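You operate a simulated robot arm through the tools that you are given. There is no shell and no other tool.

You run a simulated two-armed robot. Do the job below in one go: nothing can be reset, and whatever is moved stays where it is left.

## Task
Stick the CLIPS label on the blue box and the KEYS label on the green box.
Fine: press each on till it holds.

It is judged by the outcome, as a careful person would: the job done as asked, and still so three seconds after it is handed in. It fails if anything else is knocked over, pushed out of place, dropped, spilled or broken.

## Robot
Two 7-joint arms with two-finger parallel grippers on one trunk that stands fixed in place. Base frame: the origin is at the foot of the trunk, x ahead of it, y to its left, z up. Units: m, degrees, N and s.
The left shoulder is at [0.08, 0.131, 0.947], the right one opposite. With the tool pointing down near the work surface each hand reaches from about 0.4 to 0.86 m from the base axis, measured 20 degrees to its own side. Payload 1.57 kg a hand.
Tool frame (each hand has its own): the origin (TCP) lies between the finger pads and is the grasp point; the fingertips stand 0.03 m ahead of it; z points along the fingers, y is the line along which they close. The gripper opens to 0.11 m. The fingers are 0.024 m wide and 0.012 m thick; the gripper's body (0.048 by 0.112 m) begins 0.078 m behind the TCP.
Orientation is told as [roll, pitch, yaw] about the base's x, y, z axes, in that order, counted from this pose: with the fingers straight down and closing along the base's y, the tool's x points along the base's -x, its y along +y and its z along -z.

## Interface
- The arms move only by the tool step_arm. It takes "left_motion", "right_motion" or both (then of equal length, played together; a hand with none holds still); each is text: rows parted by semicolons, each of 7 numbers parted by spaces: the shift along the tool's x, y, z in units of 50 mm (1.0 is 50 mm), then the turn, a rotation vector about the tool's x, y, z in units of 4 degrees (1.0 is 4 degrees), then the gripper command, from -1 (fully open) to 1 (shut), values between in proportion. In form: dx dy dz ax ay az grip; .... A call has 1 to 20 rows; each row shifts and turns the commanded pose from where the row before left it, along the tool's axes as they then stand. A call with a number of a shift or a turn outside -1 to 1 is refused whole. Rows are played at 5 a second. More than 0.05 m and 8.6 degrees between two rows, or a gripper value outside its range, and nothing of the call is played. Where a pose cannot be reached the arm comes as near as it can. A force on the tool above 40 N (or 10 N above the force at the start of the call, whichever is more), or a blocked arm, ends the call early, and 0.2 s more pass. The fingers move at their own pace (about 0.108 m/s each) and stop on an object; they squeeze with about 26 N. The grip force told is the motor's: it shows also when the fingers shut on nothing. Time passes only in rows, and 0.2 s behind the last, so rows that do not move let the fingers close. It gives the time, the measured TCP pose, the force on the tool (base axes), the opening and the grip force at its end, in the units of the frame above (readings bear some noise), with the torque about the TCP (base axes, N m) and any sound that the robot's microphone picked up.
- Cameras (640 x 400 px; columns grow to the right, rows downward): "scene" is now at [-0.0559, 0.0136, 1.4104]; the picture's right is [0.14, -0.99, 0.00], its down [-0.65, -0.09, -0.76] and it looks along [0.75, 0.10, -0.66] (base axes); focal length 330 px, centre (320, 200). "left" rides on the left gripper at [0.07, -0.016, -0.141] in its tool frame; the picture's right is [0.23, 0.97, 0.00], its down [-0.86, 0.20, -0.48] and it looks along [-0.47, 0.11, 0.88] (tool axes); focal length 222 px, centre (320, 200). "right" rides on the right gripper at [0.07, 0.016, -0.141] in its tool frame; the picture's right is [-0.23, 0.97, 0.00], its down [-0.86, -0.20, -0.48] and it looks along [-0.47, -0.11, 0.88] (tool axes); focal length 222 px, centre (320, 200).
- snapshot(camera): a new picture of that camera. The clock stands still meanwhile.
- aim_head(pan, tilt): turns the head with the scene camera to pan (to the left, within 109 degrees either way) and tilt (down, from -29 to 69), counted from straight ahead of the robot. It gives what a move gives.
- point_at(camera, pixels): there is no depth. For up to 12 entries [column, row, z] of the newest picture of that camera ("zoom" is the newest enlarged one), the place [x, y] in the base frame at which the ray of that pixel passes the height z, good to about 0.003 m. The clock stands still meanwhile.
- close_up(camera, box): a new picture of the part [left, top, right, bottom] of that camera's present view, enlarged. The clock stands still meanwhile.
- hand_in(): hands the job in; it is judged then, once.

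Unless the task says otherwise, let go and move clear before handing in.

The tools are called after "Call:" as name(argument=value, ...) on one line, values as JSON. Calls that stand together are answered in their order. step_arm: Moves the arms, as the interface text tells. Its arguments: {"type":"object","properties":{"left_motion":{"type":"string"},"right_motion":{"type":"string"}},"required":[]} The other tools are called the same way: aim_head (pan, tilt) turns the head that bears the scene camera; snapshot (camera) takes a picture; point_at (camera, pixels) gives the place at which the rays of pixels pass given heights; close_up (camera, box) takes an enlarged picture of a part of a camera's view; hand_in () hands the job in.

At the start:

```text
time: 0.0
left_ee_pos: [0.5214, 0.4952, 1.0345]
left_orientation: [0.0, 0.0, 0.0]
left_force: [-0.9, 0.0, -0.2]
left_wrist_torque: [0.03, 0.0, -0.03]
left_finger_gap: 0.1098
left_grip_force: 0.0
right_ee_pos: [0.5077, -0.0699, 1.0034]
right_orientation: [0.0, -0.1, 0.1]
right_force: [-0.1, 0.2, 0.3]
right_wrist_torque: [-0.02, -0.02, -0.01]
right_finger_gap: 0.1102
right_grip_force: 0.0
head pan, tilt: [7.9, 40.9]
```

scene: 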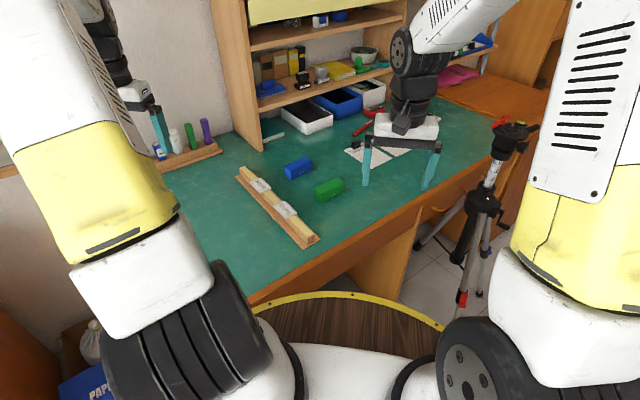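
right: 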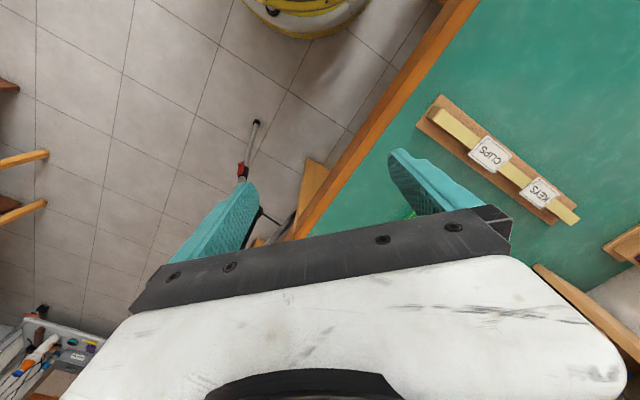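
left: 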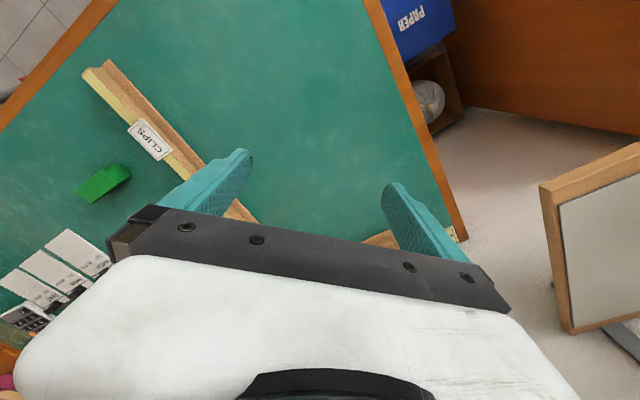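

The scene shows a wooden rail with two labels (about pixels (261,185) and (286,208)), a blue box at (298,167) and a green box at (329,190). I'll take enlarged pictures to see details.

Call:
close_up(camera="scene", box=[220, 140, 380, 250])

Call:
close_up(camera="right", box=[400, 80, 600, 240])

Call:
close_up(camera="left", box=[60, 50, 280, 230])

```text
3.64 times, centred on (300, 195) of scene
```

zoom: 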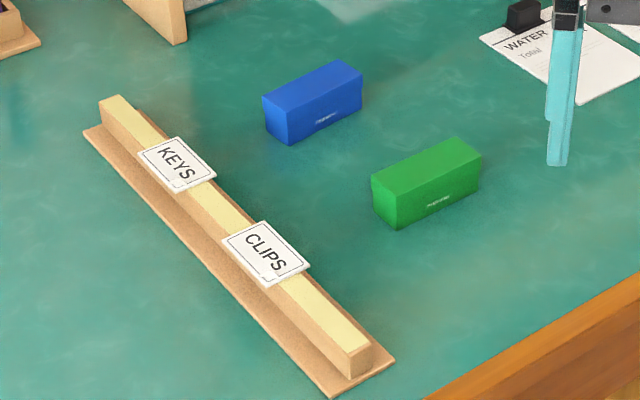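

```text
2.50 times, centred on (500, 160) of right
```

zoom: 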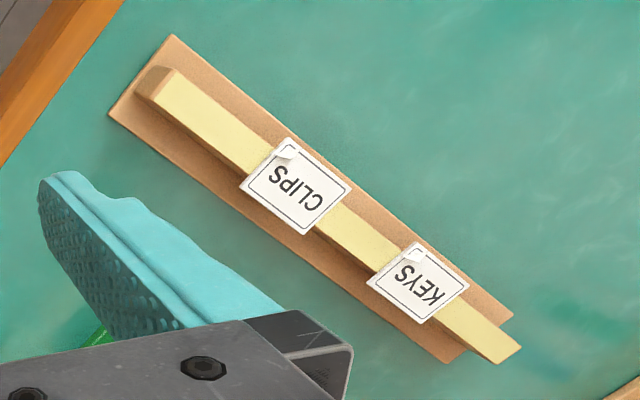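

```text
2.22 times, centred on (170, 140) of left
```

zoom: 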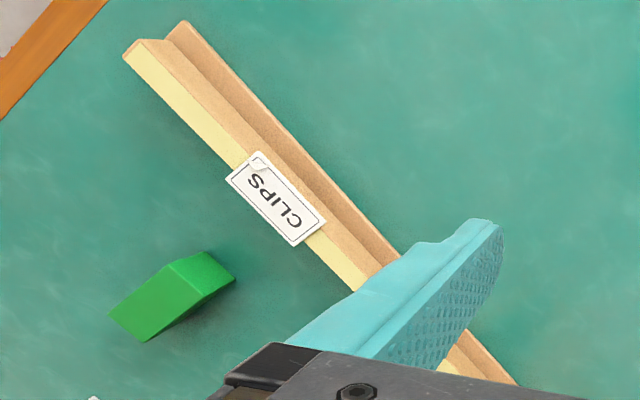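

The labels straddle a narrow yellow-topped ridge on a wooden base, overhanging it, and each has a lifted corner. I'll triangulate the heights of the labels and boxes using the scene, right and left cameras.

Call:
point_at(camera="scene", pixels=[[284.9, 209.3, 0.7], [284.9, 209.3, 0.75], [284.9, 209.3, 0.8], [260.6, 185.4, 0.7], [260.6, 185.4, 0.75], [260.6, 185.4, 0.8]])

Call:
point_at(camera="right", pixels=[[490.4, 154.4, 0.7], [490.4, 154.4, 0.75], [490.4, 154.4, 0.8], [539.2, 192.8, 0.7], [539.2, 192.8, 0.75], [539.2, 192.8, 0.8]])

Call:
point_at(camera="left", pixels=[[150.2, 139.1, 0.7], [150.2, 139.1, 0.75], [150.2, 139.1, 0.8]])

```text
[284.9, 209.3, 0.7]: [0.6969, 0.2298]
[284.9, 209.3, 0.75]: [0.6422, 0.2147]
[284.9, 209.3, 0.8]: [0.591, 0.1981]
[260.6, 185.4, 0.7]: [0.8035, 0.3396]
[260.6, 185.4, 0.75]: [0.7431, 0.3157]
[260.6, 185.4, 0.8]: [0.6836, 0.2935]
```

```text
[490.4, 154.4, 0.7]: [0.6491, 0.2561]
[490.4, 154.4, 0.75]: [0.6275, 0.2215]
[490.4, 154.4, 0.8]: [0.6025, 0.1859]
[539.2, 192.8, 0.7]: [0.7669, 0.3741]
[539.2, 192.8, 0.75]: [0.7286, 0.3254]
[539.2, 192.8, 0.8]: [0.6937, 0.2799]
```

```text
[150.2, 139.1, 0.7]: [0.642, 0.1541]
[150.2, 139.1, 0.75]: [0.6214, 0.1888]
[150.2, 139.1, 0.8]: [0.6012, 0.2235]
```

The labels agree at z≈0.775: CLIPS near (0.616, 0.206), KEYS near (0.712, 0.304), rail running at about 45°. Now I'll look closer at the boxes and rail end for exact corners.

Call:
close_up(camera="scene", box=[278, 150, 358, 205])

Call:
close_up(camera="scene", box=[235, 160, 325, 250])

Call:
close_up(camera="left", box=[60, 130, 160, 210])

Call:
point_at(camera="scene", pixels=[[320.6, 237.6, 0.72], [320.6, 237.6, 0.75], [303.3, 249.1, 0.72], [303.3, 249.1, 0.75], [321.4, 202.7, 0.72], [321.4, 202.7, 0.75]])

Call:
point_at(camera="right", pixels=[[415.2, 125.2, 0.72], [415.2, 125.2, 0.75], [441.2, 94, 0.72], [441.2, 94, 0.75]])

```text
7.27 times, centred on (318, 178) of scene
```

zoom: 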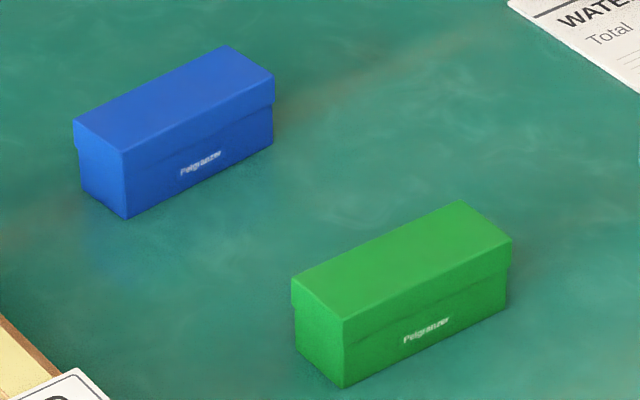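

```text
4.44 times, centred on (280, 205) of scene
```

zoom: 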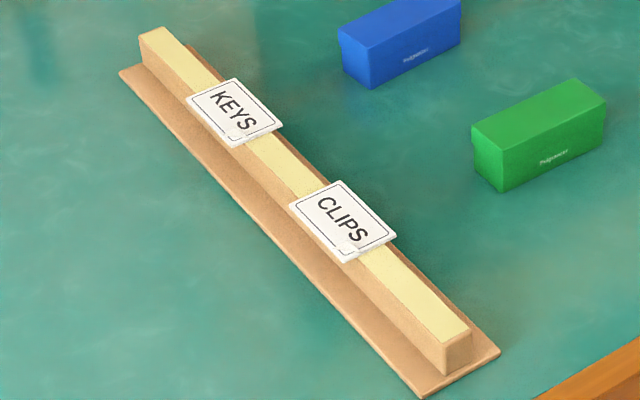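

```text
5.00 times, centred on (110, 170) of left
```

zoom: 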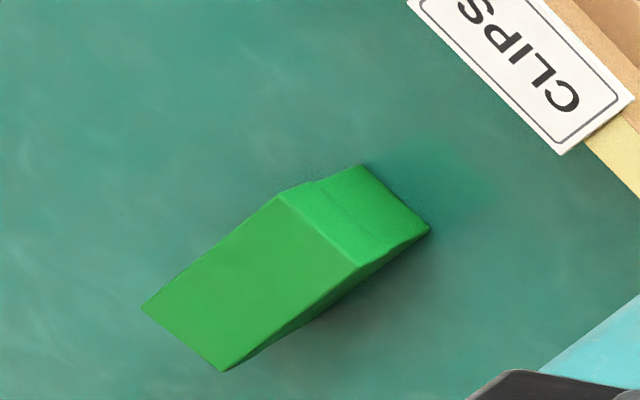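

```text
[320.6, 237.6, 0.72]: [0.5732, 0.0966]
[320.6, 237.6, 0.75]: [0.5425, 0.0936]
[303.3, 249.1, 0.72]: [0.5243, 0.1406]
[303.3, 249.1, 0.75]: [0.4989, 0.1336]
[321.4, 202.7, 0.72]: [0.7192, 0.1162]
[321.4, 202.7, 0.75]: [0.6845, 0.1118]
```

```text
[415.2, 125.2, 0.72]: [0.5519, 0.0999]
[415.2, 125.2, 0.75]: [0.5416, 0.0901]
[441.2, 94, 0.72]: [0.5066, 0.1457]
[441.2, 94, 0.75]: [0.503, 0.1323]
```

Now I'll triangulate the green box top corners (scene L (314.1,188.6), T (337.4,178), R (344.4,183.5), F (321.3,194.6)) against the left camera view, and read off the blue box too.

Call:
point_at(camera="scene", pixels=[[314.1, 188.6, 0.76], [314.1, 188.6, 0.79], [337.4, 178, 0.76], [337.4, 178, 0.79], [344.4, 183.5, 0.76], [344.4, 183.5, 0.79], [321.3, 194.6, 0.76], [321.3, 194.6, 0.79], [321.3, 203.9, 0.74]])

Call:
point_at(camera="left", pixels=[[118, 183.4, 0.76], [118, 183.4, 0.79], [90.4, 204.2, 0.76], [90.4, 204.2, 0.79], [74.2, 191.6, 0.76], [74.2, 191.6, 0.79], [102, 169.4, 0.76], [102, 169.4, 0.79]])

Call:
point_at(camera="scene", pixels=[[284.1, 166.9, 0.777], [305, 156.8, 0.777], [311.6, 160.7, 0.777], [290.9, 171.4, 0.777], [291.4, 180.4, 0.74]])

```text
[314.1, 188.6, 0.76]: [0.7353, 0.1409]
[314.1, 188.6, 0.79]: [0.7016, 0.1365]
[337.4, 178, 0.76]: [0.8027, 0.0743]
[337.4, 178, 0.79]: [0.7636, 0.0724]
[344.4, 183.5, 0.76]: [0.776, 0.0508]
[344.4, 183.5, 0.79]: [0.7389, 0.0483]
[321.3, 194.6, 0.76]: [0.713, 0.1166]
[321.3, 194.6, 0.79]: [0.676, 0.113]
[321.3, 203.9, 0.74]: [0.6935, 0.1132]
```

```text
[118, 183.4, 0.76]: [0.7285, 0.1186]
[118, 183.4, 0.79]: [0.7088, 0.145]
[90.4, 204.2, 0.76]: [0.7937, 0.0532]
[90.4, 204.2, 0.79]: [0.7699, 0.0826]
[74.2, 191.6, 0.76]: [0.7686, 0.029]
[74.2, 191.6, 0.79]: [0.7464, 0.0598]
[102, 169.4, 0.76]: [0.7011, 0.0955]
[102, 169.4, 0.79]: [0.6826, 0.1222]
```

```text
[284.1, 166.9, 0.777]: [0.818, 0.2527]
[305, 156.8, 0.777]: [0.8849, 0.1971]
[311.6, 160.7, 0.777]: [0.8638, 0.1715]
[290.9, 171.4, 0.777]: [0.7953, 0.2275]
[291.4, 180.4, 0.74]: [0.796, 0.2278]
```

The green box is about 90×34 mm with top at z≈0.778, centre near (0.735, 0.094), and the blue box centre is near (0.840, 0.212). Next I'll measure the labels' corners at z=0.775 and the ridge width.

Call:
close_up(camera="scene", box=[266, 192, 306, 222])

Call:
point_at(camera="scene", pixels=[[273.0, 206.35, 0.775], [285.2, 200.5, 0.775], [297.3, 213.1, 0.775], [285.4, 219.2, 0.775]])

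Call:
close_up(camera="scene", box=[242, 170, 282, 200])

Call:
close_up(camera="right", box=[460, 120, 540, 180])

Call:
close_up(camera="right", box=[505, 165, 585, 225])

```text
13.33 times, centred on (286, 207) of scene
```

zoom: 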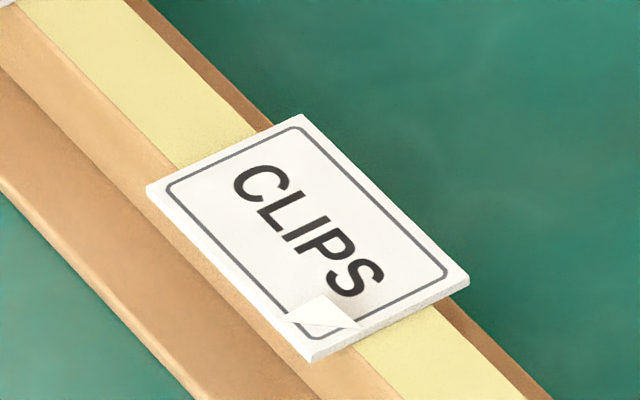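

```text
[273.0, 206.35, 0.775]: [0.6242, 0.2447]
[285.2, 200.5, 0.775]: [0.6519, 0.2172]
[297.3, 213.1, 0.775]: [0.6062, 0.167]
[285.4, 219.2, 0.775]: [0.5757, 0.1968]
```

```text
13.33 times, centred on (262, 185) of scene
```

zoom: 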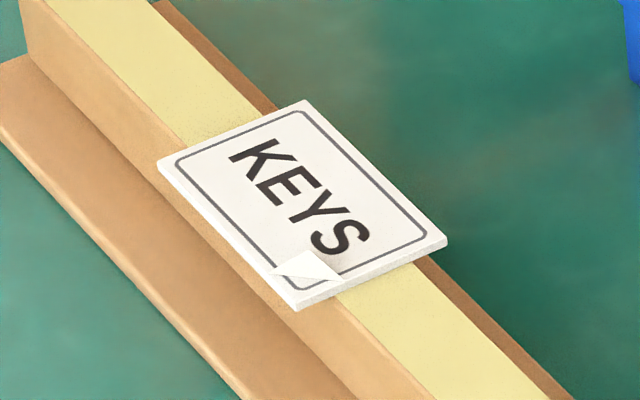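

```text
6.67 times, centred on (500, 150) of right
```

zoom: 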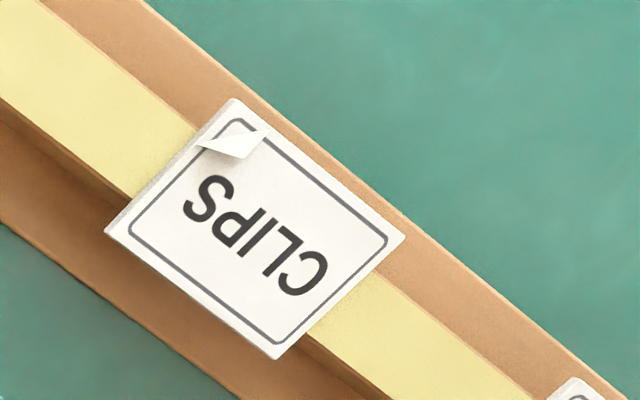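

```text
6.67 times, centred on (545, 195) of right
```

zoom: 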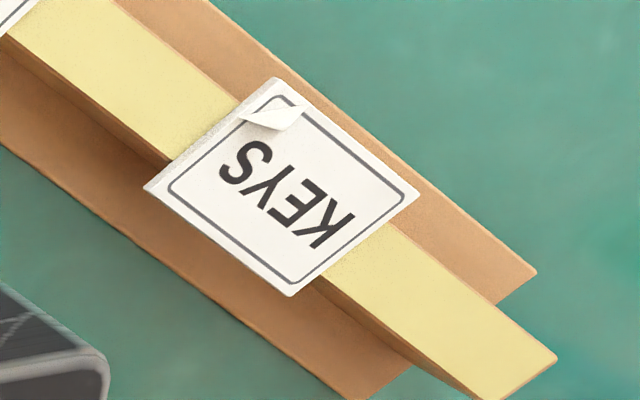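

Each label is about 68×40 mm and ~2–3 mm thick, with its long edges overhanging the ~22 mm ridge on both sides; an across-ridge edge grip with yaw +45° then placing at yaw +135° would leave the text upright on the boxes. I'll first test in free air whether the left wrist can turn that far.

Call:
step_arm(left_motion="0 0 0 0 0 -1 -1;0 0 0 0 0 -1 -1;0 0 0 0 0 -1 -1;0 0 0 0 0 -1 -1;0 0 0 0 0 -1 -1;0 0 0 0 0 -1 -1;0 0 0 0 0 -1 -1;0 0 0 0 0 -1 -1;0 0 0 0 0 -1 -1;0 0 0 0 0 -1 -1;0 0 0 0 0 -1 -1;0 0 0 0 0 -1 -1;0 0 0 0 0 -1 -1;0 0 0 0 0 -1 -1;0 0 0 0 0 -1 -1;0 0 0 0 0 -1 -1;0 0 0 0 0 -1 -1;0 0 0 0 0 -1 -1;0 0 0 0 0 -1 -1;0 0 0 0 0 -1 -1")

```text
time: 4.2
left_ee_pos: [0.5212, 0.4956, 1.0343]
left_orientation: [0.0, 0.0, 80.1]
left_force: [-0.1, -0.3, 0.2]
left_wrist_torque: [-0.03, 0.0, 0.0]
left_finger_gap: 0.11
left_grip_force: 0.0
right_ee_pos: [0.508, -0.068, 1.0032]
right_orientation: [0.0, 0.1, 0.1]
right_force: [0.1, 0.9, 0.8]
right_wrist_torque: [-0.01, 0.0, 0.01]
right_finger_gap: 0.1102
right_grip_force: 0.0
head pan, tilt: [7.9, 40.9]
```

The wrist followed to yaw 80° cleanly. I'll keep turning toward 140° to find its limit.

Call:
step_arm(left_motion="0 0 0 0 0 -1 -1;0 0 0 0 0 -1 -1;0 0 0 0 0 -1 -1;0 0 0 0 0 -1 -1;0 0 0 0 0 -1 -1;0 0 0 0 0 -1 -1;0 0 0 0 0 -1 -1;0 0 0 0 0 -1 -1;0 0 0 0 0 -1 -1;0 0 0 0 0 -1 -1;0 0 0 0 0 -1 -1;0 0 0 0 0 -1 -1;0 0 0 0 0 -1 -1;0 0 0 0 0 -1 -1;0 0 0 0 0 -1 -1")

```text
time: 7.4
left_ee_pos: [0.522, 0.4943, 1.0343]
left_orientation: [-0.1, -0.1, 140.1]
left_force: [0.3, -0.2, 0.5]
left_wrist_torque: [-0.01, -0.04, 0.0]
left_finger_gap: 0.1099
left_grip_force: 0.2
right_ee_pos: [0.5079, -0.0683, 1.0025]
right_orientation: [0.0, -0.1, 0.0]
right_force: [0.5, 0.3, -0.6]
right_wrist_torque: [-0.01, -0.01, -0.03]
right_finger_gap: 0.1101
right_grip_force: 0.0
head pan, tilt: [7.9, 40.9]
```

Yaw 140° works here. Before travelling to the blue box I'll check the hutch (side panel foot near pixel (262,150), bins near (306,118)) for clearance.

Call:
snapshot(camera="scene")

Call:
point_at(camera="scene", pixels=[[262, 150, 0.74], [285, 132, 0.74], [332, 120, 0.74], [362, 108, 0.74], [386, 72, 0.95], [386, 72, 1.0], [262, 105, 0.95], [262, 105, 1.0]])

Call:
snapshot(camera="left")

```text
taken
```

scene: 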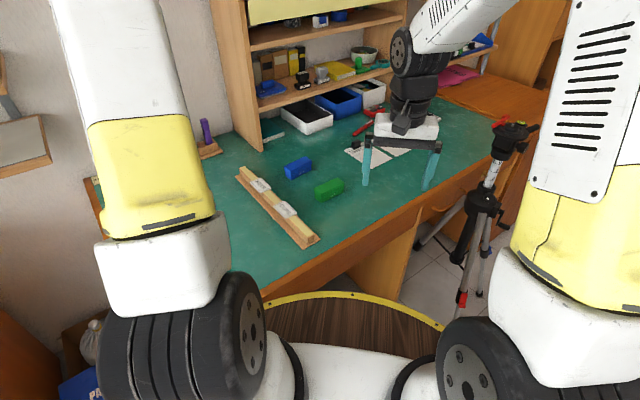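

```text
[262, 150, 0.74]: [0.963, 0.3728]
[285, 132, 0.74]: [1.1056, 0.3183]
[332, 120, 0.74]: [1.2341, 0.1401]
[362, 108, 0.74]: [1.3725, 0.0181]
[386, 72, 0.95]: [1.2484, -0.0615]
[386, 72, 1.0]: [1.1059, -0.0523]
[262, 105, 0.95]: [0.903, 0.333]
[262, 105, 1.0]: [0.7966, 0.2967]
```

```text
taken
```

left: 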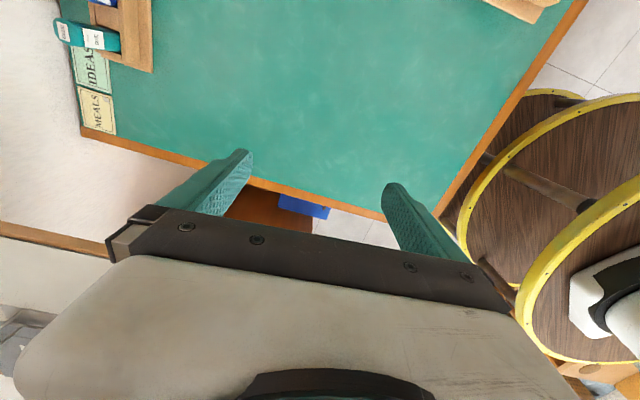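

The hutch front line is ~0.2 m beyond the blue box and parallel to my planned approach, so the way is clear. I'll move the left hand above the blue box at z≈0.95 to test the reach.

Call:
step_arm(left_motion="0.851 0.025 0.168 0 0 0 -1;0.851 0.025 0.168 0 0 0 -1;0.851 0.025 0.168 0 0 0 -1;0.851 0.025 0.168 0 0 0 -1;0.851 0.025 0.168 0 0 0 -1;0.851 0.025 0.168 0 0 0 -1;0.851 0.025 0.168 0 0 0 -1;0.851 0.025 0.168 0 0 0 -1;0.851 0.025 0.168 0 0 0 -1;0.851 0.025 0.168 0 0 0 -1;0 0 0 0 0 0 -1")

```text
time: 9.8
left_ee_pos: [0.8152, 0.2076, 0.9475]
left_orientation: [0.1, 0.0, 140.0]
left_force: [-0.1, 0.5, 0.2]
left_wrist_torque: [0.03, 0.0, -0.02]
left_finger_gap: 0.1101
left_grip_force: 0.0
left hand out of reach, approached as far as the arm can: row 10
right_ee_pos: [0.5075, -0.0682, 1.0018]
right_orientation: [0.0, -0.1, 0.0]
right_force: [0.0, -0.5, -0.9]
right_wrist_torque: [0.01, 0.01, -0.06]
right_finger_gap: 0.11
right_grip_force: 0.1
head pan, tilt: [7.9, 40.9]
```

The hand stopped at (0.815, 0.208) at z≈0.95 – out of reach there; reach should grow lower down. I'll descend to z≈0.85 (fingertips ~4 cm above the box) to see how far it gets.

Call:
step_arm(left_motion="0 0 0.5 0 0 0 -1;0 0 0.5 0 0 0 -1;0 0 0.5 0 0 0 -1;0 0 0.5 0 0 0 -1;0 0 0 0 0 0 -1")

```text
time: 11.0
left_ee_pos: [0.8124, 0.2094, 0.8478]
left_orientation: [-0.1, 0.0, 140.0]
left_force: [0.4, 0.0, 0.2]
left_wrist_torque: [-0.01, 0.0, 0.0]
left_finger_gap: 0.1099
left_grip_force: 0.1
right_ee_pos: [0.5069, -0.069, 1.0027]
right_orientation: [0.0, 0.0, 0.0]
right_force: [0.1, 0.1, 0.3]
right_wrist_torque: [0.0, 0.01, 0.02]
right_finger_gap: 0.1101
right_grip_force: 0.0
head pan, tilt: [7.9, 40.9]
```

It re-based to (0.812, 0.209, 0.848) with no complaint. I'll now nudge forward 3 cm to see whether (0.84, 0.212) is reachable at this height.

Call:
step_arm(left_motion="0.21 -0.216 0 0 0 0 -1;0.21 -0.216 0 0 0 0 -1;0 0 0 0 0 0 -1")

Call:
snapshot(camera="left")

Call:
snapshot(camera="scene")

```text
time: 11.8
left_ee_pos: [0.8211, 0.2105, 0.8471]
left_orientation: [0.0, 0.0, 140.1]
left_force: [-0.2, -0.5, -0.2]
left_wrist_torque: [-0.01, -0.05, -0.01]
left_finger_gap: 0.1098
left_grip_force: 0.0
left hand out of reach, approached as far as the arm can: row 1, 2
right_ee_pos: [0.5078, -0.0684, 1.0025]
right_orientation: [0.0, 0.0, 0.0]
right_force: [-0.2, -0.6, -0.4]
right_wrist_torque: [-0.01, -0.01, 0.05]
right_finger_gap: 0.1101
right_grip_force: 0.1
head pan, tilt: [7.9, 40.9]
```

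```text
taken
```

left: 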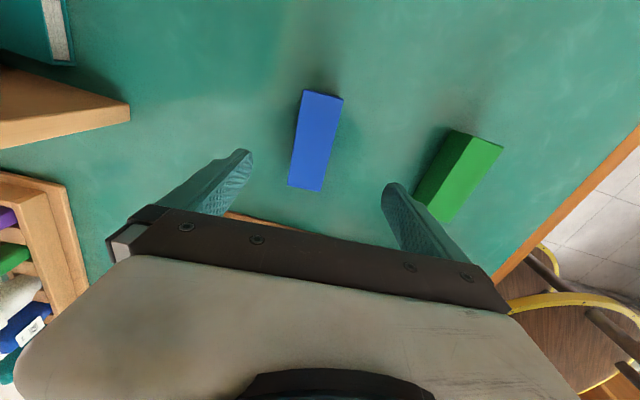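

```text
taken
```

scene: 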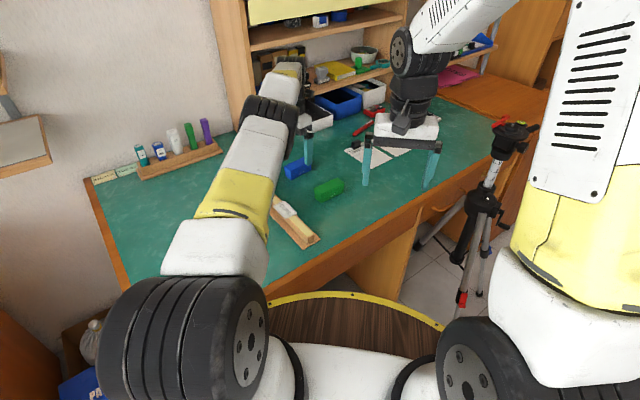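

The vertical-hand reach ends near x=0.821, ~2 cm short of the blue box centre. Leaning the wrist back along the box's long axis (turn about tool y, which leaves the label flat if I grasp it with the same lean) should gain this; I'll test with a 12° lean here.

Call:
step_arm(left_motion="0 0 0 0 1 0 -1;0 0 0 0 1 0 -1;0 0 0 0 1 0 -1;0.133 -0.134 0.028 0 0 0 -1;0.133 -0.134 0.028 0 0 0 -1;0 0 0 0 0 0 -1")

Call:
close_up(camera="left", box=[260, 70, 380, 200])

```text
time: 13.2
left_ee_pos: [0.841, 0.2129, 0.8476]
left_orientation: [0.0, 12.0, 140.0]
left_force: [-0.3, -0.1, -0.3]
left_wrist_torque: [-0.02, -0.03, 0.01]
left_finger_gap: 0.1103
left_grip_force: 0.1
right_ee_pos: [0.5062, -0.0689, 1.0033]
right_orientation: [0.0, -0.1, 0.1]
right_force: [0.7, 0.1, 0.1]
right_wrist_torque: [0.03, 0.01, -0.01]
right_finger_gap: 0.11
right_grip_force: 0.1
head pan, tilt: [7.9, 40.9]
```

```text
3.08 times, centred on (320, 135) of left
```

zoom: 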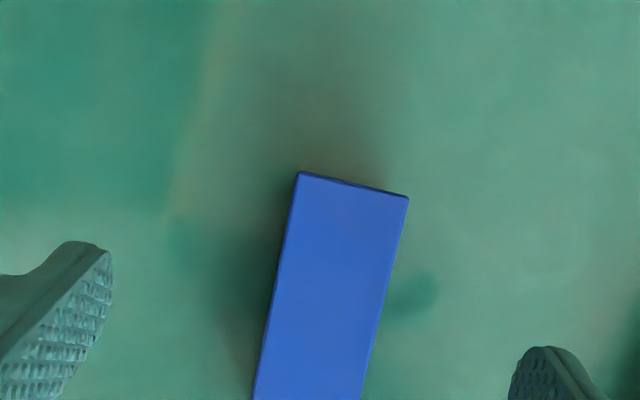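

With a 12° lean the hand gets to (0.841, 0.213) without trouble. I'll use this wrist view to measure the blue box top accurately.

Call:
close_up(camera="left", box=[270, 115, 370, 235])

Call:
snapshot(camera="left")

```text
3.33 times, centred on (320, 175) of left
```

zoom: 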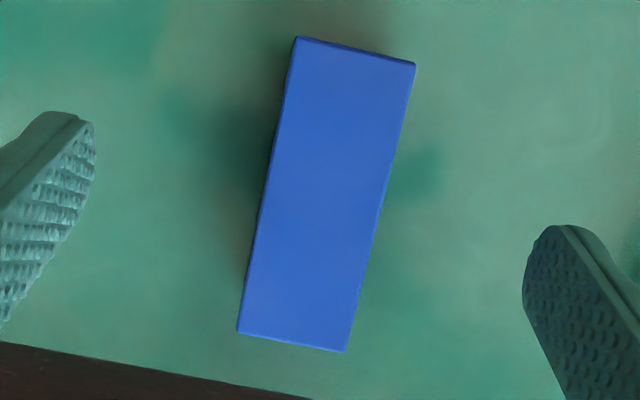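

```text
taken
```

left: 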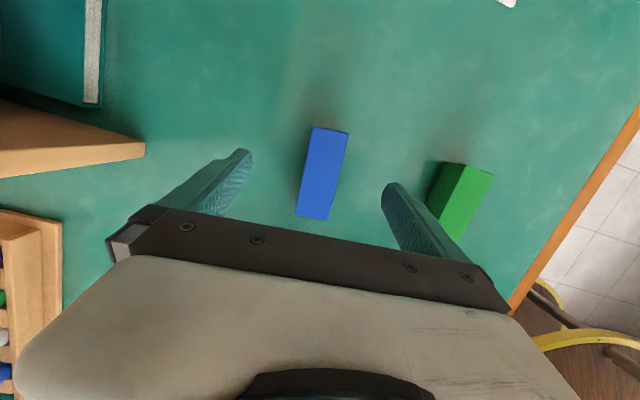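

Now I'll convert the blue box top's corners (zoom pixels (295,37), (415,64), (345,352), (237,333)) to base coordinates at two heights.

Call:
point_at(camera="zoom", pixels=[[295, 37, 0.778], [415, 64, 0.778], [345, 352, 0.778], [237, 333, 0.778], [295, 37, 0.77], [415, 64, 0.77], [345, 352, 0.77], [237, 333, 0.77]])

Call:
close_up(camera="left", box=[410, 140, 510, 260])

```text
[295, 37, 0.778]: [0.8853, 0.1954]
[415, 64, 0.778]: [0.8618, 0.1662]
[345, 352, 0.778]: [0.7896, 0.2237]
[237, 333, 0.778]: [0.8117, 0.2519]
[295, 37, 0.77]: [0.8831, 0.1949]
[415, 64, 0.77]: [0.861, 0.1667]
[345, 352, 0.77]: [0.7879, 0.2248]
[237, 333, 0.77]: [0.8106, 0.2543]
```

```text
3.33 times, centred on (460, 200) of left
```

zoom: 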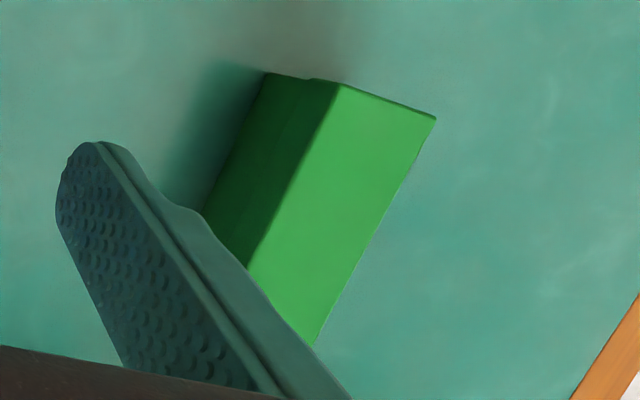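

The blue box top measures ~92×36 mm, centre ≈(0.838, 0.210), axis ≈−38.5°. Now I'll lift, go over the CLIPS label and turn back to yaw 45°, keeping the 12° lean.

Call:
step_arm(left_motion="-0.478 0.5 -0.442 0 0 0 -1;-0.478 0.5 -0.442 0 0 0 -1;-0.478 0.5 -0.442 0 0 0 -1;-0.478 0.5 -0.442 0 0 0 -1;-0.478 0.5 -0.442 0 0 0 -1;-0.478 0.5 -0.442 0 0 0 -1;0 0 0 -0.208 0 0.978 -1;0 0 0 -0.208 0 0.978 -1;0 0 0 -0.208 0 0.978 -1;0 0 0 -0.208 0 0.978 -1;0 0 0 -0.208 0 0.978 -1;0 0 0 -0.208 0 0.978 -1;0 0 0 -0.208 0 0.978 -1;0 0 0 -0.208 0 0.978 -1;0 0 0 -0.208 0 0.978 -1;0 0 0 -0.208 0 0.978 -1")

Call:
step_arm(left_motion="0 0 0 -0.208 0 0.978 -1;0 0 0 -0.208 0 0.978 -1;0 0 0 -0.208 0 0.978 -1;0 0 0 -0.208 0 0.978 -1;0 0 0 -0.208 0 0.978 -1;0 0 0 -0.208 0 0.978 -1;0 0 0 -0.208 0 0.978 -1;0 0 0 -0.208 0 0.978 -1;0 0 0 -0.208 0 0.978 -1;0 0 0 -0.208 0 0.978 -1;0 0 0 -0.208 0 0.978 -1;0 0 0 -0.208 0 0.978 -1;0 0 0 -0.208 0 0.978 -1;0 0 0 -0.156 0 0.734 -1;0 0 0 0 0 0 -1")

Call:
snapshot(camera="left")

Call:
snapshot(camera="scene")

```text
time: 16.6
left_ee_pos: [0.6174, 0.2044, 0.9463]
left_orientation: [0.0, 12.0, 100.0]
left_force: [-0.3, -0.3, 0.5]
left_wrist_torque: [-0.01, 0.0, -0.06]
left_finger_gap: 0.1099
left_grip_force: 0.1
right_ee_pos: [0.5063, -0.0696, 1.0024]
right_orientation: [0.0, -0.1, 0.0]
right_force: [0.4, -0.1, 0.0]
right_wrist_torque: [0.0, -0.03, -0.03]
right_finger_gap: 0.11
right_grip_force: 0.0
head pan, tilt: [7.9, 40.9]
```

```text
time: 19.8
left_ee_pos: [0.6165, 0.2049, 0.9471]
left_orientation: [0.0, 12.0, 45.1]
left_force: [-1.3, 0.7, -0.9]
left_wrist_torque: [0.01, 0.0, -0.01]
left_finger_gap: 0.1101
left_grip_force: 0.2
right_ee_pos: [0.5073, -0.0693, 1.0034]
right_orientation: [-0.1, 0.0, -0.1]
right_force: [-0.9, 0.5, -0.3]
right_wrist_torque: [0.02, -0.04, -0.02]
right_finger_gap: 0.1101
right_grip_force: 0.1
head pan, tilt: [7.9, 40.9]
```

```text
taken
```

left: 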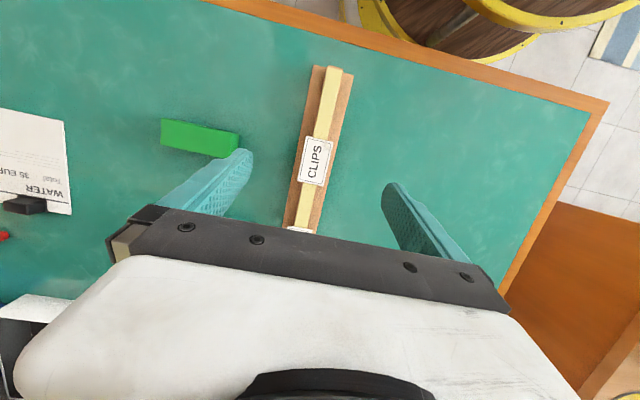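

```text
taken
```

scene: 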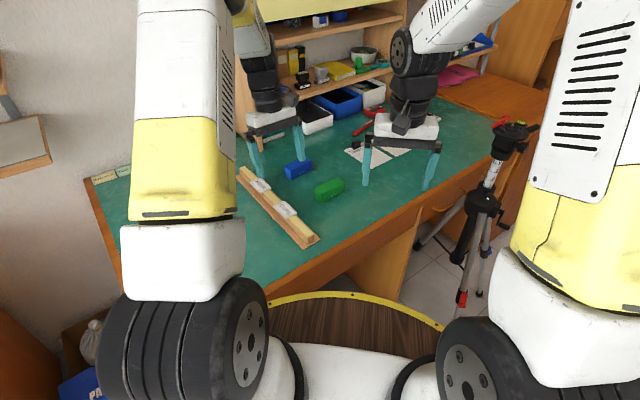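

The hand is over the rail, with CLIPS at left-camera pixel (315,160). I'll zoom in to measure the label's corners from here.

Call:
close_up(camera="left", box=[270, 100, 370, 220])

Call:
close_up(camera="left", box=[285, 130, 345, 190])

```text
3.33 times, centred on (320, 160) of left
```

zoom: 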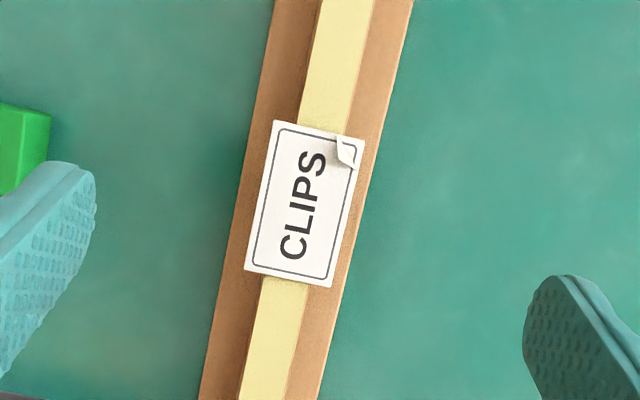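

```text
6.67 times, centred on (315, 160) of left
```

zoom: 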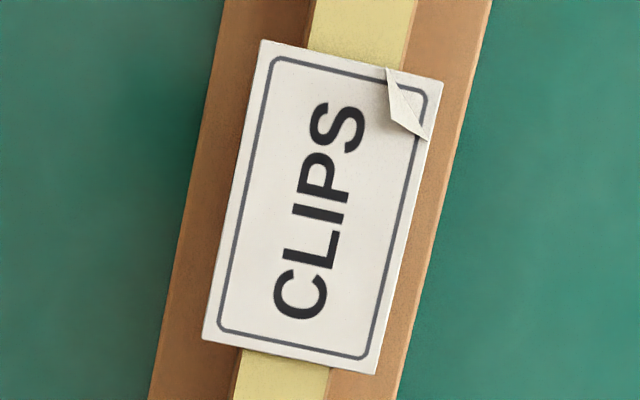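

Next I'll convert the label corners (zoom (262,40), (443,80), (375,373), (203,339)) and ridge edges to base coordinates.

Call:
point_at(camera="zoom", pixels=[[262, 40, 0.777], [443, 80, 0.777], [375, 373, 0.777], [203, 339, 0.777], [318, 10, 0.775], [414, 30, 0.775], [236, 375, 0.775], [324, 392, 0.775], [225, 10, 0.747], [487, 20, 0.747]])

```text
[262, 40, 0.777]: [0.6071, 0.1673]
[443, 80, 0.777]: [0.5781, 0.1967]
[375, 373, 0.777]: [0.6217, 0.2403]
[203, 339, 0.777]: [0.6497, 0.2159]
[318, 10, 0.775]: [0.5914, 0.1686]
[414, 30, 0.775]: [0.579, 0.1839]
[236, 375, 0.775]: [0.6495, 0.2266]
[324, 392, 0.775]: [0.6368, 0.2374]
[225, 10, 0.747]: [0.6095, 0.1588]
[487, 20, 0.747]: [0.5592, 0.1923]
```

The label centre comes out at ≈(0.614, 0.2055), direction ≈46°, ~39×64 mm, ridge ~19 mm wide. To get the height right, I'll shut the fingers and lightly touch the bare ridge between the two labels.

Call:
step_arm(left_motion="0 0 0 0 0 0 1;0 0 0 0 0 0 1;-0.476 0.0085 0.497 0 0 0 1;-0.476 0.0085 0.497 0 0 0 1;-0.476 0.0085 0.497 0 0 0 1;-0.476 0.0085 0.497 0 0 0 1;0 0 0 0 0 0 1")

Call:
snapshot(camera="left")

Call:
snapshot(camera="scene")

```text
time: 21.4
left_ee_pos: [0.6654, 0.2592, 0.8294]
left_orientation: [0.1, 12.0, 45.1]
left_force: [0.9, 0.8, 0.4]
left_wrist_torque: [-0.01, -0.02, -0.01]
left_finger_gap: 0.0002
left_grip_force: 21.5
right_ee_pos: [0.5077, -0.0684, 1.003]
right_orientation: [0.1, 0.0, 0.0]
right_force: [-0.2, 0.0, -0.5]
right_wrist_torque: [0.02, 0.0, 0.0]
right_finger_gap: 0.11
right_grip_force: 0.0
head pan, tilt: [7.9, 40.9]
```

```text
taken
```

left: 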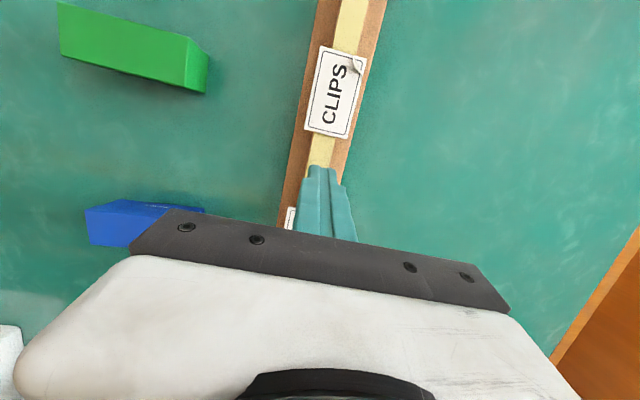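

```text
taken
```

scene: 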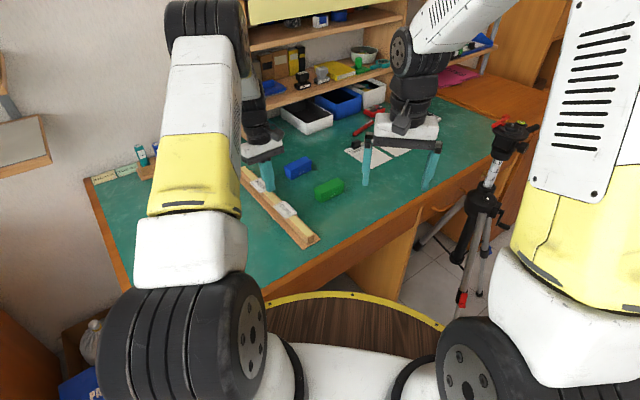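

Closed fingertips are over the bare ridge between labels. I'll lower 18 mm, then step down 1 mm at a time to feel contact.

Call:
step_arm(left_motion="-0.025 0 0.117 0 0 0 1;-0.025 0 0.117 0 0 0 1;-0.025 0 0.117 0 0 0 1;0 0 0 0 0 0 1")

Call:
step_arm(left_motion="-0.00416 0 0.01956 0 0 0 1;-0.00416 0 0.01956 0 0 0 1;0 0 0 0 0 0 1")

Call:
step_arm(left_motion="-0.00416 0 0.01956 0 0 0 1;0 0 0 0 0 0 1")

```text
time: 22.4
left_ee_pos: [0.6657, 0.2572, 0.8107]
left_orientation: [0.0, 12.0, 45.1]
left_force: [-0.3, -0.9, -0.4]
left_wrist_torque: [0.03, 0.01, -0.01]
left_finger_gap: 0.0
left_grip_force: 20.9
right_ee_pos: [0.507, -0.069, 1.0026]
right_orientation: [-0.1, 0.0, 0.1]
right_force: [0.2, -0.2, 0.4]
right_wrist_torque: [0.01, -0.01, -0.01]
right_finger_gap: 0.1099
right_grip_force: 0.0
head pan, tilt: [7.9, 40.9]
```

```text
time: 23.2
left_ee_pos: [0.6663, 0.2584, 0.8089]
left_orientation: [0.0, 12.0, 45.0]
left_force: [-0.5, 0.3, 0.0]
left_wrist_torque: [-0.01, 0.03, -0.01]
left_finger_gap: 0.0
left_grip_force: 20.9
right_ee_pos: [0.5068, -0.0694, 1.0027]
right_orientation: [0.1, 0.0, -0.1]
right_force: [0.0, 0.0, -0.7]
right_wrist_torque: [0.0, -0.03, 0.0]
right_finger_gap: 0.1102
right_grip_force: 0.0
head pan, tilt: [7.9, 40.9]
```

```text
time: 23.8
left_ee_pos: [0.6658, 0.2578, 0.8087]
left_orientation: [0.0, 12.0, 45.1]
left_force: [-0.2, -1.4, -0.3]
left_wrist_torque: [0.01, 0.0, 0.05]
left_finger_gap: 0.0003
left_grip_force: 21.7
right_ee_pos: [0.5067, -0.0692, 1.0019]
right_orientation: [0.0, 0.0, 0.0]
right_force: [0.3, -0.3, -0.5]
right_wrist_torque: [0.0, 0.02, 0.01]
right_finger_gap: 0.11
right_grip_force: 0.1
head pan, tilt: [7.9, 40.9]
```

No contact yet at TCP z≈0.809. I'll continue in 1 mm steps.

Call:
step_arm(left_motion="-0.00416 0 0.01956 0 0 0 1;0 0 0 0 0 0 1")

Call:
step_arm(left_motion="-0.00416 0 0.01956 0 0 0 1;0 0 0 0 0 0 1")

Call:
step_arm(left_motion="-0.00416 0 0.01956 0 0 0 1;0 0 0 0 0 0 1")

```text
time: 24.4
left_ee_pos: [0.6653, 0.2571, 0.8069]
left_orientation: [0.0, 11.9, 45.1]
left_force: [-0.2, 0.2, -0.6]
left_wrist_torque: [0.0, 0.04, 0.03]
left_finger_gap: 0.0
left_grip_force: 21.1
right_ee_pos: [0.5075, -0.068, 1.0036]
right_orientation: [0.1, 0.0, 0.0]
right_force: [-0.2, 0.6, -0.2]
right_wrist_torque: [-0.01, -0.01, 0.01]
right_finger_gap: 0.1099
right_grip_force: 0.0
head pan, tilt: [7.9, 40.9]
```

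```text
time: 25.0
left_ee_pos: [0.6656, 0.2557, 0.8076]
left_orientation: [0.0, 12.0, 45.1]
left_force: [-0.7, 0.2, 0.3]
left_wrist_torque: [0.0, -0.02, -0.01]
left_finger_gap: 0.0001
left_grip_force: 21.2
right_ee_pos: [0.5078, -0.0692, 1.0021]
right_orientation: [0.1, 0.1, 0.0]
right_force: [0.0, -0.7, -0.4]
right_wrist_torque: [0.0, 0.0, 0.02]
right_finger_gap: 0.11
right_grip_force: 0.1
head pan, tilt: [7.9, 40.9]
```

```text
time: 25.6
left_ee_pos: [0.6662, 0.2557, 0.8061]
left_orientation: [0.0, 12.0, 45.1]
left_force: [-0.2, 0.0, 1.1]
left_wrist_torque: [-0.01, 0.0, 0.0]
left_finger_gap: 0.0
left_grip_force: 21.4
right_ee_pos: [0.5072, -0.0681, 1.0034]
right_orientation: [0.0, 0.1, 0.0]
right_force: [1.0, 0.4, -0.5]
right_wrist_torque: [0.0, -0.02, 0.0]
right_finger_gap: 0.11
right_grip_force: 0.2
head pan, tilt: [7.9, 40.9]
```

Commanded TCP is now about 0.806; force is still within noise (1.1 N at most). Continuing downward 1 mm at a time.

Call:
step_arm(left_motion="-0.00416 0 0.01956 0 0 0 1;0 0 0 0 0 0 1")

Call:
step_arm(left_motion="-0.00416 0 0.01956 0 0 0 1;0 0 0 0 0 0 1")

```text
time: 26.2
left_ee_pos: [0.6664, 0.2563, 0.8047]
left_orientation: [0.0, 12.0, 45.0]
left_force: [-0.7, -0.6, 0.7]
left_wrist_torque: [0.0, -0.03, 0.0]
left_finger_gap: 0.0
left_grip_force: 20.8
right_ee_pos: [0.5068, -0.0688, 1.0026]
right_orientation: [0.0, 0.0, 0.0]
right_force: [-0.4, 0.4, 0.2]
right_wrist_torque: [0.01, -0.04, 0.0]
right_finger_gap: 0.1098
right_grip_force: 0.0
head pan, tilt: [7.9, 40.9]
```

```text
time: 26.8
left_ee_pos: [0.6663, 0.2572, 0.8033]
left_orientation: [-0.1, 11.9, 45.0]
left_force: [0.2, -0.4, 4.6]
left_wrist_torque: [-0.02, 0.01, 0.01]
left_finger_gap: 0.0
left_grip_force: 21.4
right_ee_pos: [0.5065, -0.0681, 1.0023]
right_orientation: [0.0, 0.0, 0.0]
right_force: [-0.5, -0.9, -0.2]
right_wrist_torque: [0.01, -0.02, 0.01]
right_finger_gap: 0.1097
right_grip_force: 0.1
head pan, tilt: [7.9, 40.9]
```

Contact felt (4.6 N) at TCP z≈0.8035, so the ridge top is at about 0.772. I'll lift, move back over CLIPS and open the fingers to ~55 mm to check alignment.

Call:
step_arm(left_motion="0.104 0 -0.489 0 0 0 1;0.652 0 0.139 0 0 0 1;0.652 0 0.139 0 0 0 1;0 0 0 0 0 0 0;0 0 0 0 0 0 0;0 0 0 0 0 0 0")

Call:
snapshot(camera="left")

Call:
close_up(camera="left", box=[250, 90, 390, 230])

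Call:
close_up(camera="scene", box=[230, 130, 350, 240])

```text
time: 28.2
left_ee_pos: [0.6178, 0.2095, 0.8282]
left_orientation: [0.0, 12.0, 45.2]
left_force: [0.5, 0.3, -0.3]
left_wrist_torque: [0.01, 0.0, -0.04]
left_finger_gap: 0.055
left_grip_force: 0.1
right_ee_pos: [0.5059, -0.0693, 1.0022]
right_orientation: [0.0, 0.0, 0.0]
right_force: [0.1, -0.1, -0.1]
right_wrist_torque: [0.02, -0.02, 0.0]
right_finger_gap: 0.1099
right_grip_force: 0.0
head pan, tilt: [7.9, 40.9]
```

```text
taken
```

left: 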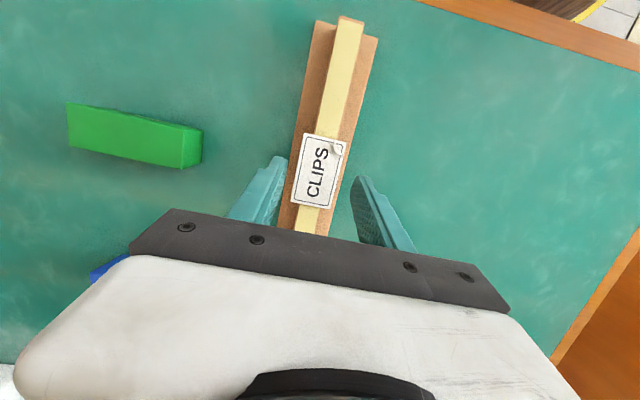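

```text
2.86 times, centred on (320, 160) of left
```

zoom: 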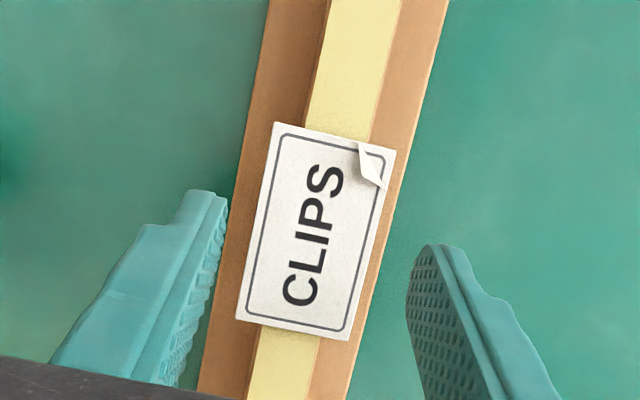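

```text
3.64 times, centred on (290, 185) of scene
```

zoom: 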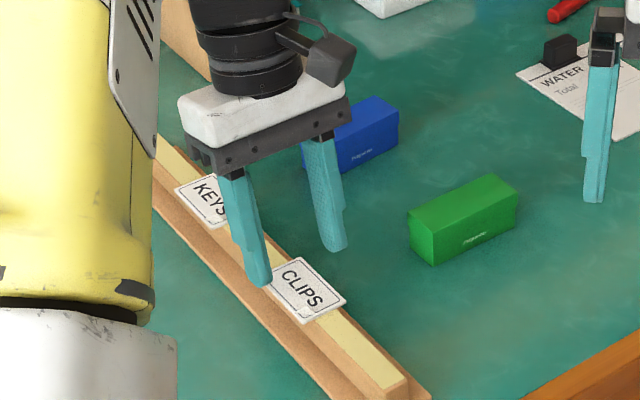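

I'll re-measure the label from this closer view (left pixels (303.5,132.7), (347,142.5), (330.2,209.4), (290.6,201.7)).

Call:
point_at(camera="left", pixels=[[303.55, 132.7, 0.7745], [346.95, 142.5, 0.7745], [330.15, 209.35, 0.7745], [290.6, 201.65, 0.7745]])

Call:
close_up(camera="left", box=[280, 120, 360, 220])

```text
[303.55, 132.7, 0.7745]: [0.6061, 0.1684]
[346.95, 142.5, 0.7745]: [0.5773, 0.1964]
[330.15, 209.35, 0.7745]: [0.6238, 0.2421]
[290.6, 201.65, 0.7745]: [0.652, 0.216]
```

```text
4.00 times, centred on (320, 170) of left
```

zoom: 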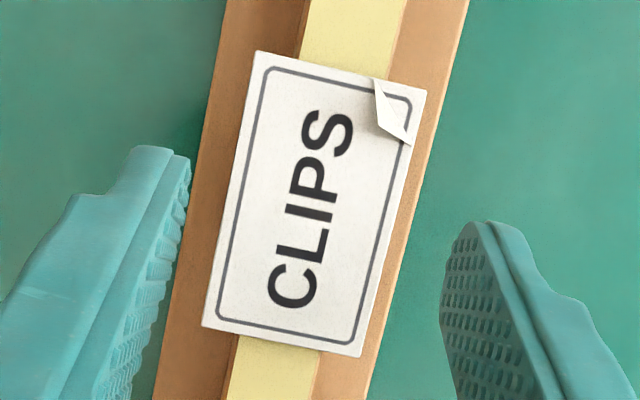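

The label is centred at (0.6148, 0.2057), 39×65.6 mm, direction 45.3°, and the hand is centred to within ~0.5 mm. I'll descend 30 mm so the fingertips sit just below the label's edges, then narrow to ~42 mm and look.

Call:
step_arm(left_motion="-0.025 0 0.1174 0 0 0 0;-0.025 0 0.1174 0 0 0 0;-0.025 0 0.1174 0 0 0 0;-0.025 0 0.1174 0 0 0 0;-0.025 0 0.1174 0 0 0 0;0 0 0 0 0 0 0;0 0 0 0 0 0 0.2;0 0 0 0 0 0 0.2")

Call:
snapshot(camera="left")

Call:
close_up(camera="left", box=[270, 120, 370, 220])

Call:
close_up(camera="scene", box=[250, 175, 320, 225])

```text
time: 30.0
left_ee_pos: [0.6175, 0.2096, 0.7984]
left_orientation: [0.0, 12.0, 45.1]
left_force: [0.2, 0.4, 0.3]
left_wrist_torque: [-0.05, -0.02, 0.02]
left_finger_gap: 0.044
left_grip_force: 0.1
right_ee_pos: [0.5073, -0.0688, 1.0025]
right_orientation: [0.1, 0.0, 0.0]
right_force: [0.5, 0.7, -0.2]
right_wrist_torque: [-0.01, -0.02, 0.03]
right_finger_gap: 0.1101
right_grip_force: 0.2
head pan, tilt: [7.9, 40.9]
```

```text
taken
```

left: 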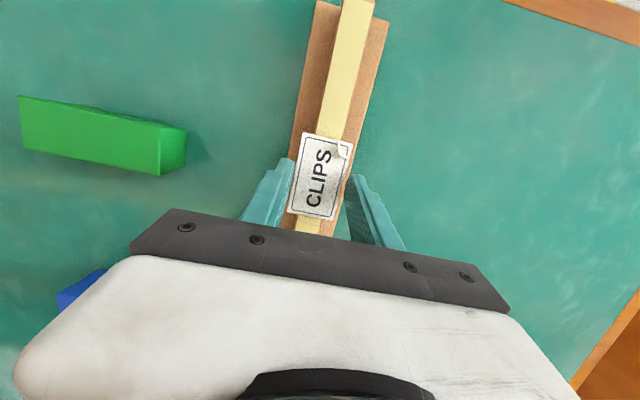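

```text
4.00 times, centred on (320, 170) of left
```

zoom: 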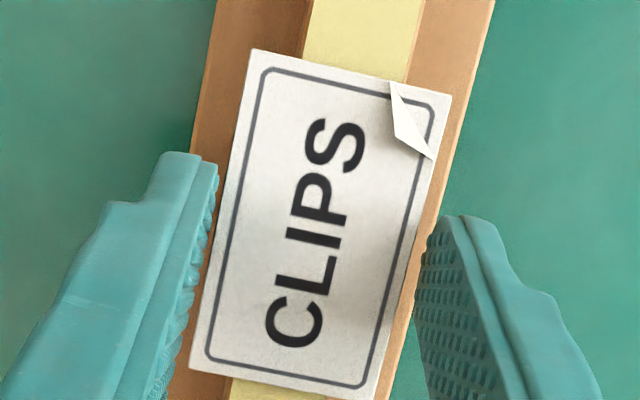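

```text
8.00 times, centred on (285, 200) of scene
```

zoom: 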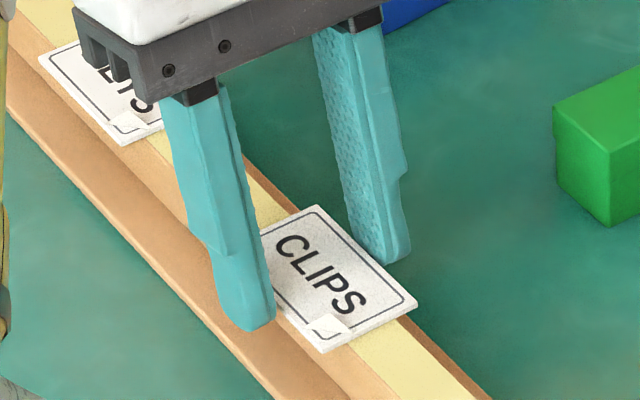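

The fingers at 44 mm gap straddle the label evenly (≈2–3 mm each side). I'll close on its edges.

Call:
step_arm(left_motion="0 0 0 0 0 0 0.3;0 0 0 0 0 0 0.4;0 0 0 0 0 0 1;0 0 0 0 0 0 1;0 0 0 0 0 0 1")

Call:
close_up(camera="left", box=[270, 120, 370, 220])

Call:
close_up(camera="scene", box=[230, 160, 330, 250])

```text
time: 31.2
left_ee_pos: [0.6188, 0.2093, 0.7979]
left_orientation: [-0.1, 12.1, 45.1]
left_force: [-0.3, 0.8, 0.2]
left_wrist_torque: [0.02, 0.0, 0.01]
left_finger_gap: 0.0378
left_grip_force: 26.3
right_ee_pos: [0.5064, -0.0695, 1.0017]
right_orientation: [0.0, -0.1, -0.1]
right_force: [0.3, 0.5, -0.1]
right_wrist_torque: [0.01, 0.01, 0.0]
right_finger_gap: 0.1098
right_grip_force: 0.1
head pan, tilt: [7.9, 40.9]
```

```text
4.00 times, centred on (320, 170) of left
```

zoom: 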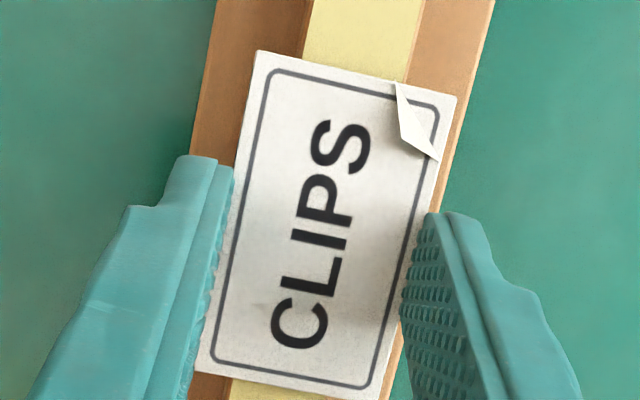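

```text
4.44 times, centred on (280, 205) of scene
```

zoom: 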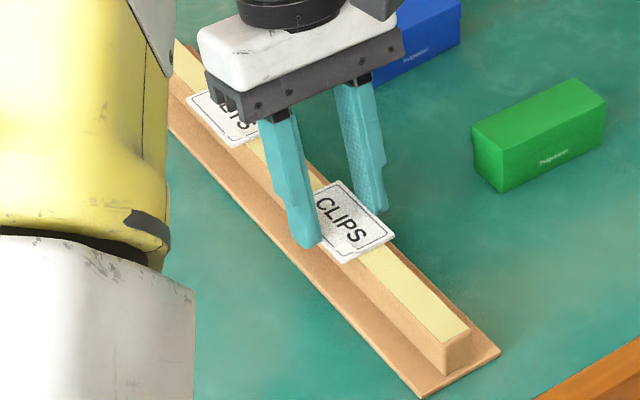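

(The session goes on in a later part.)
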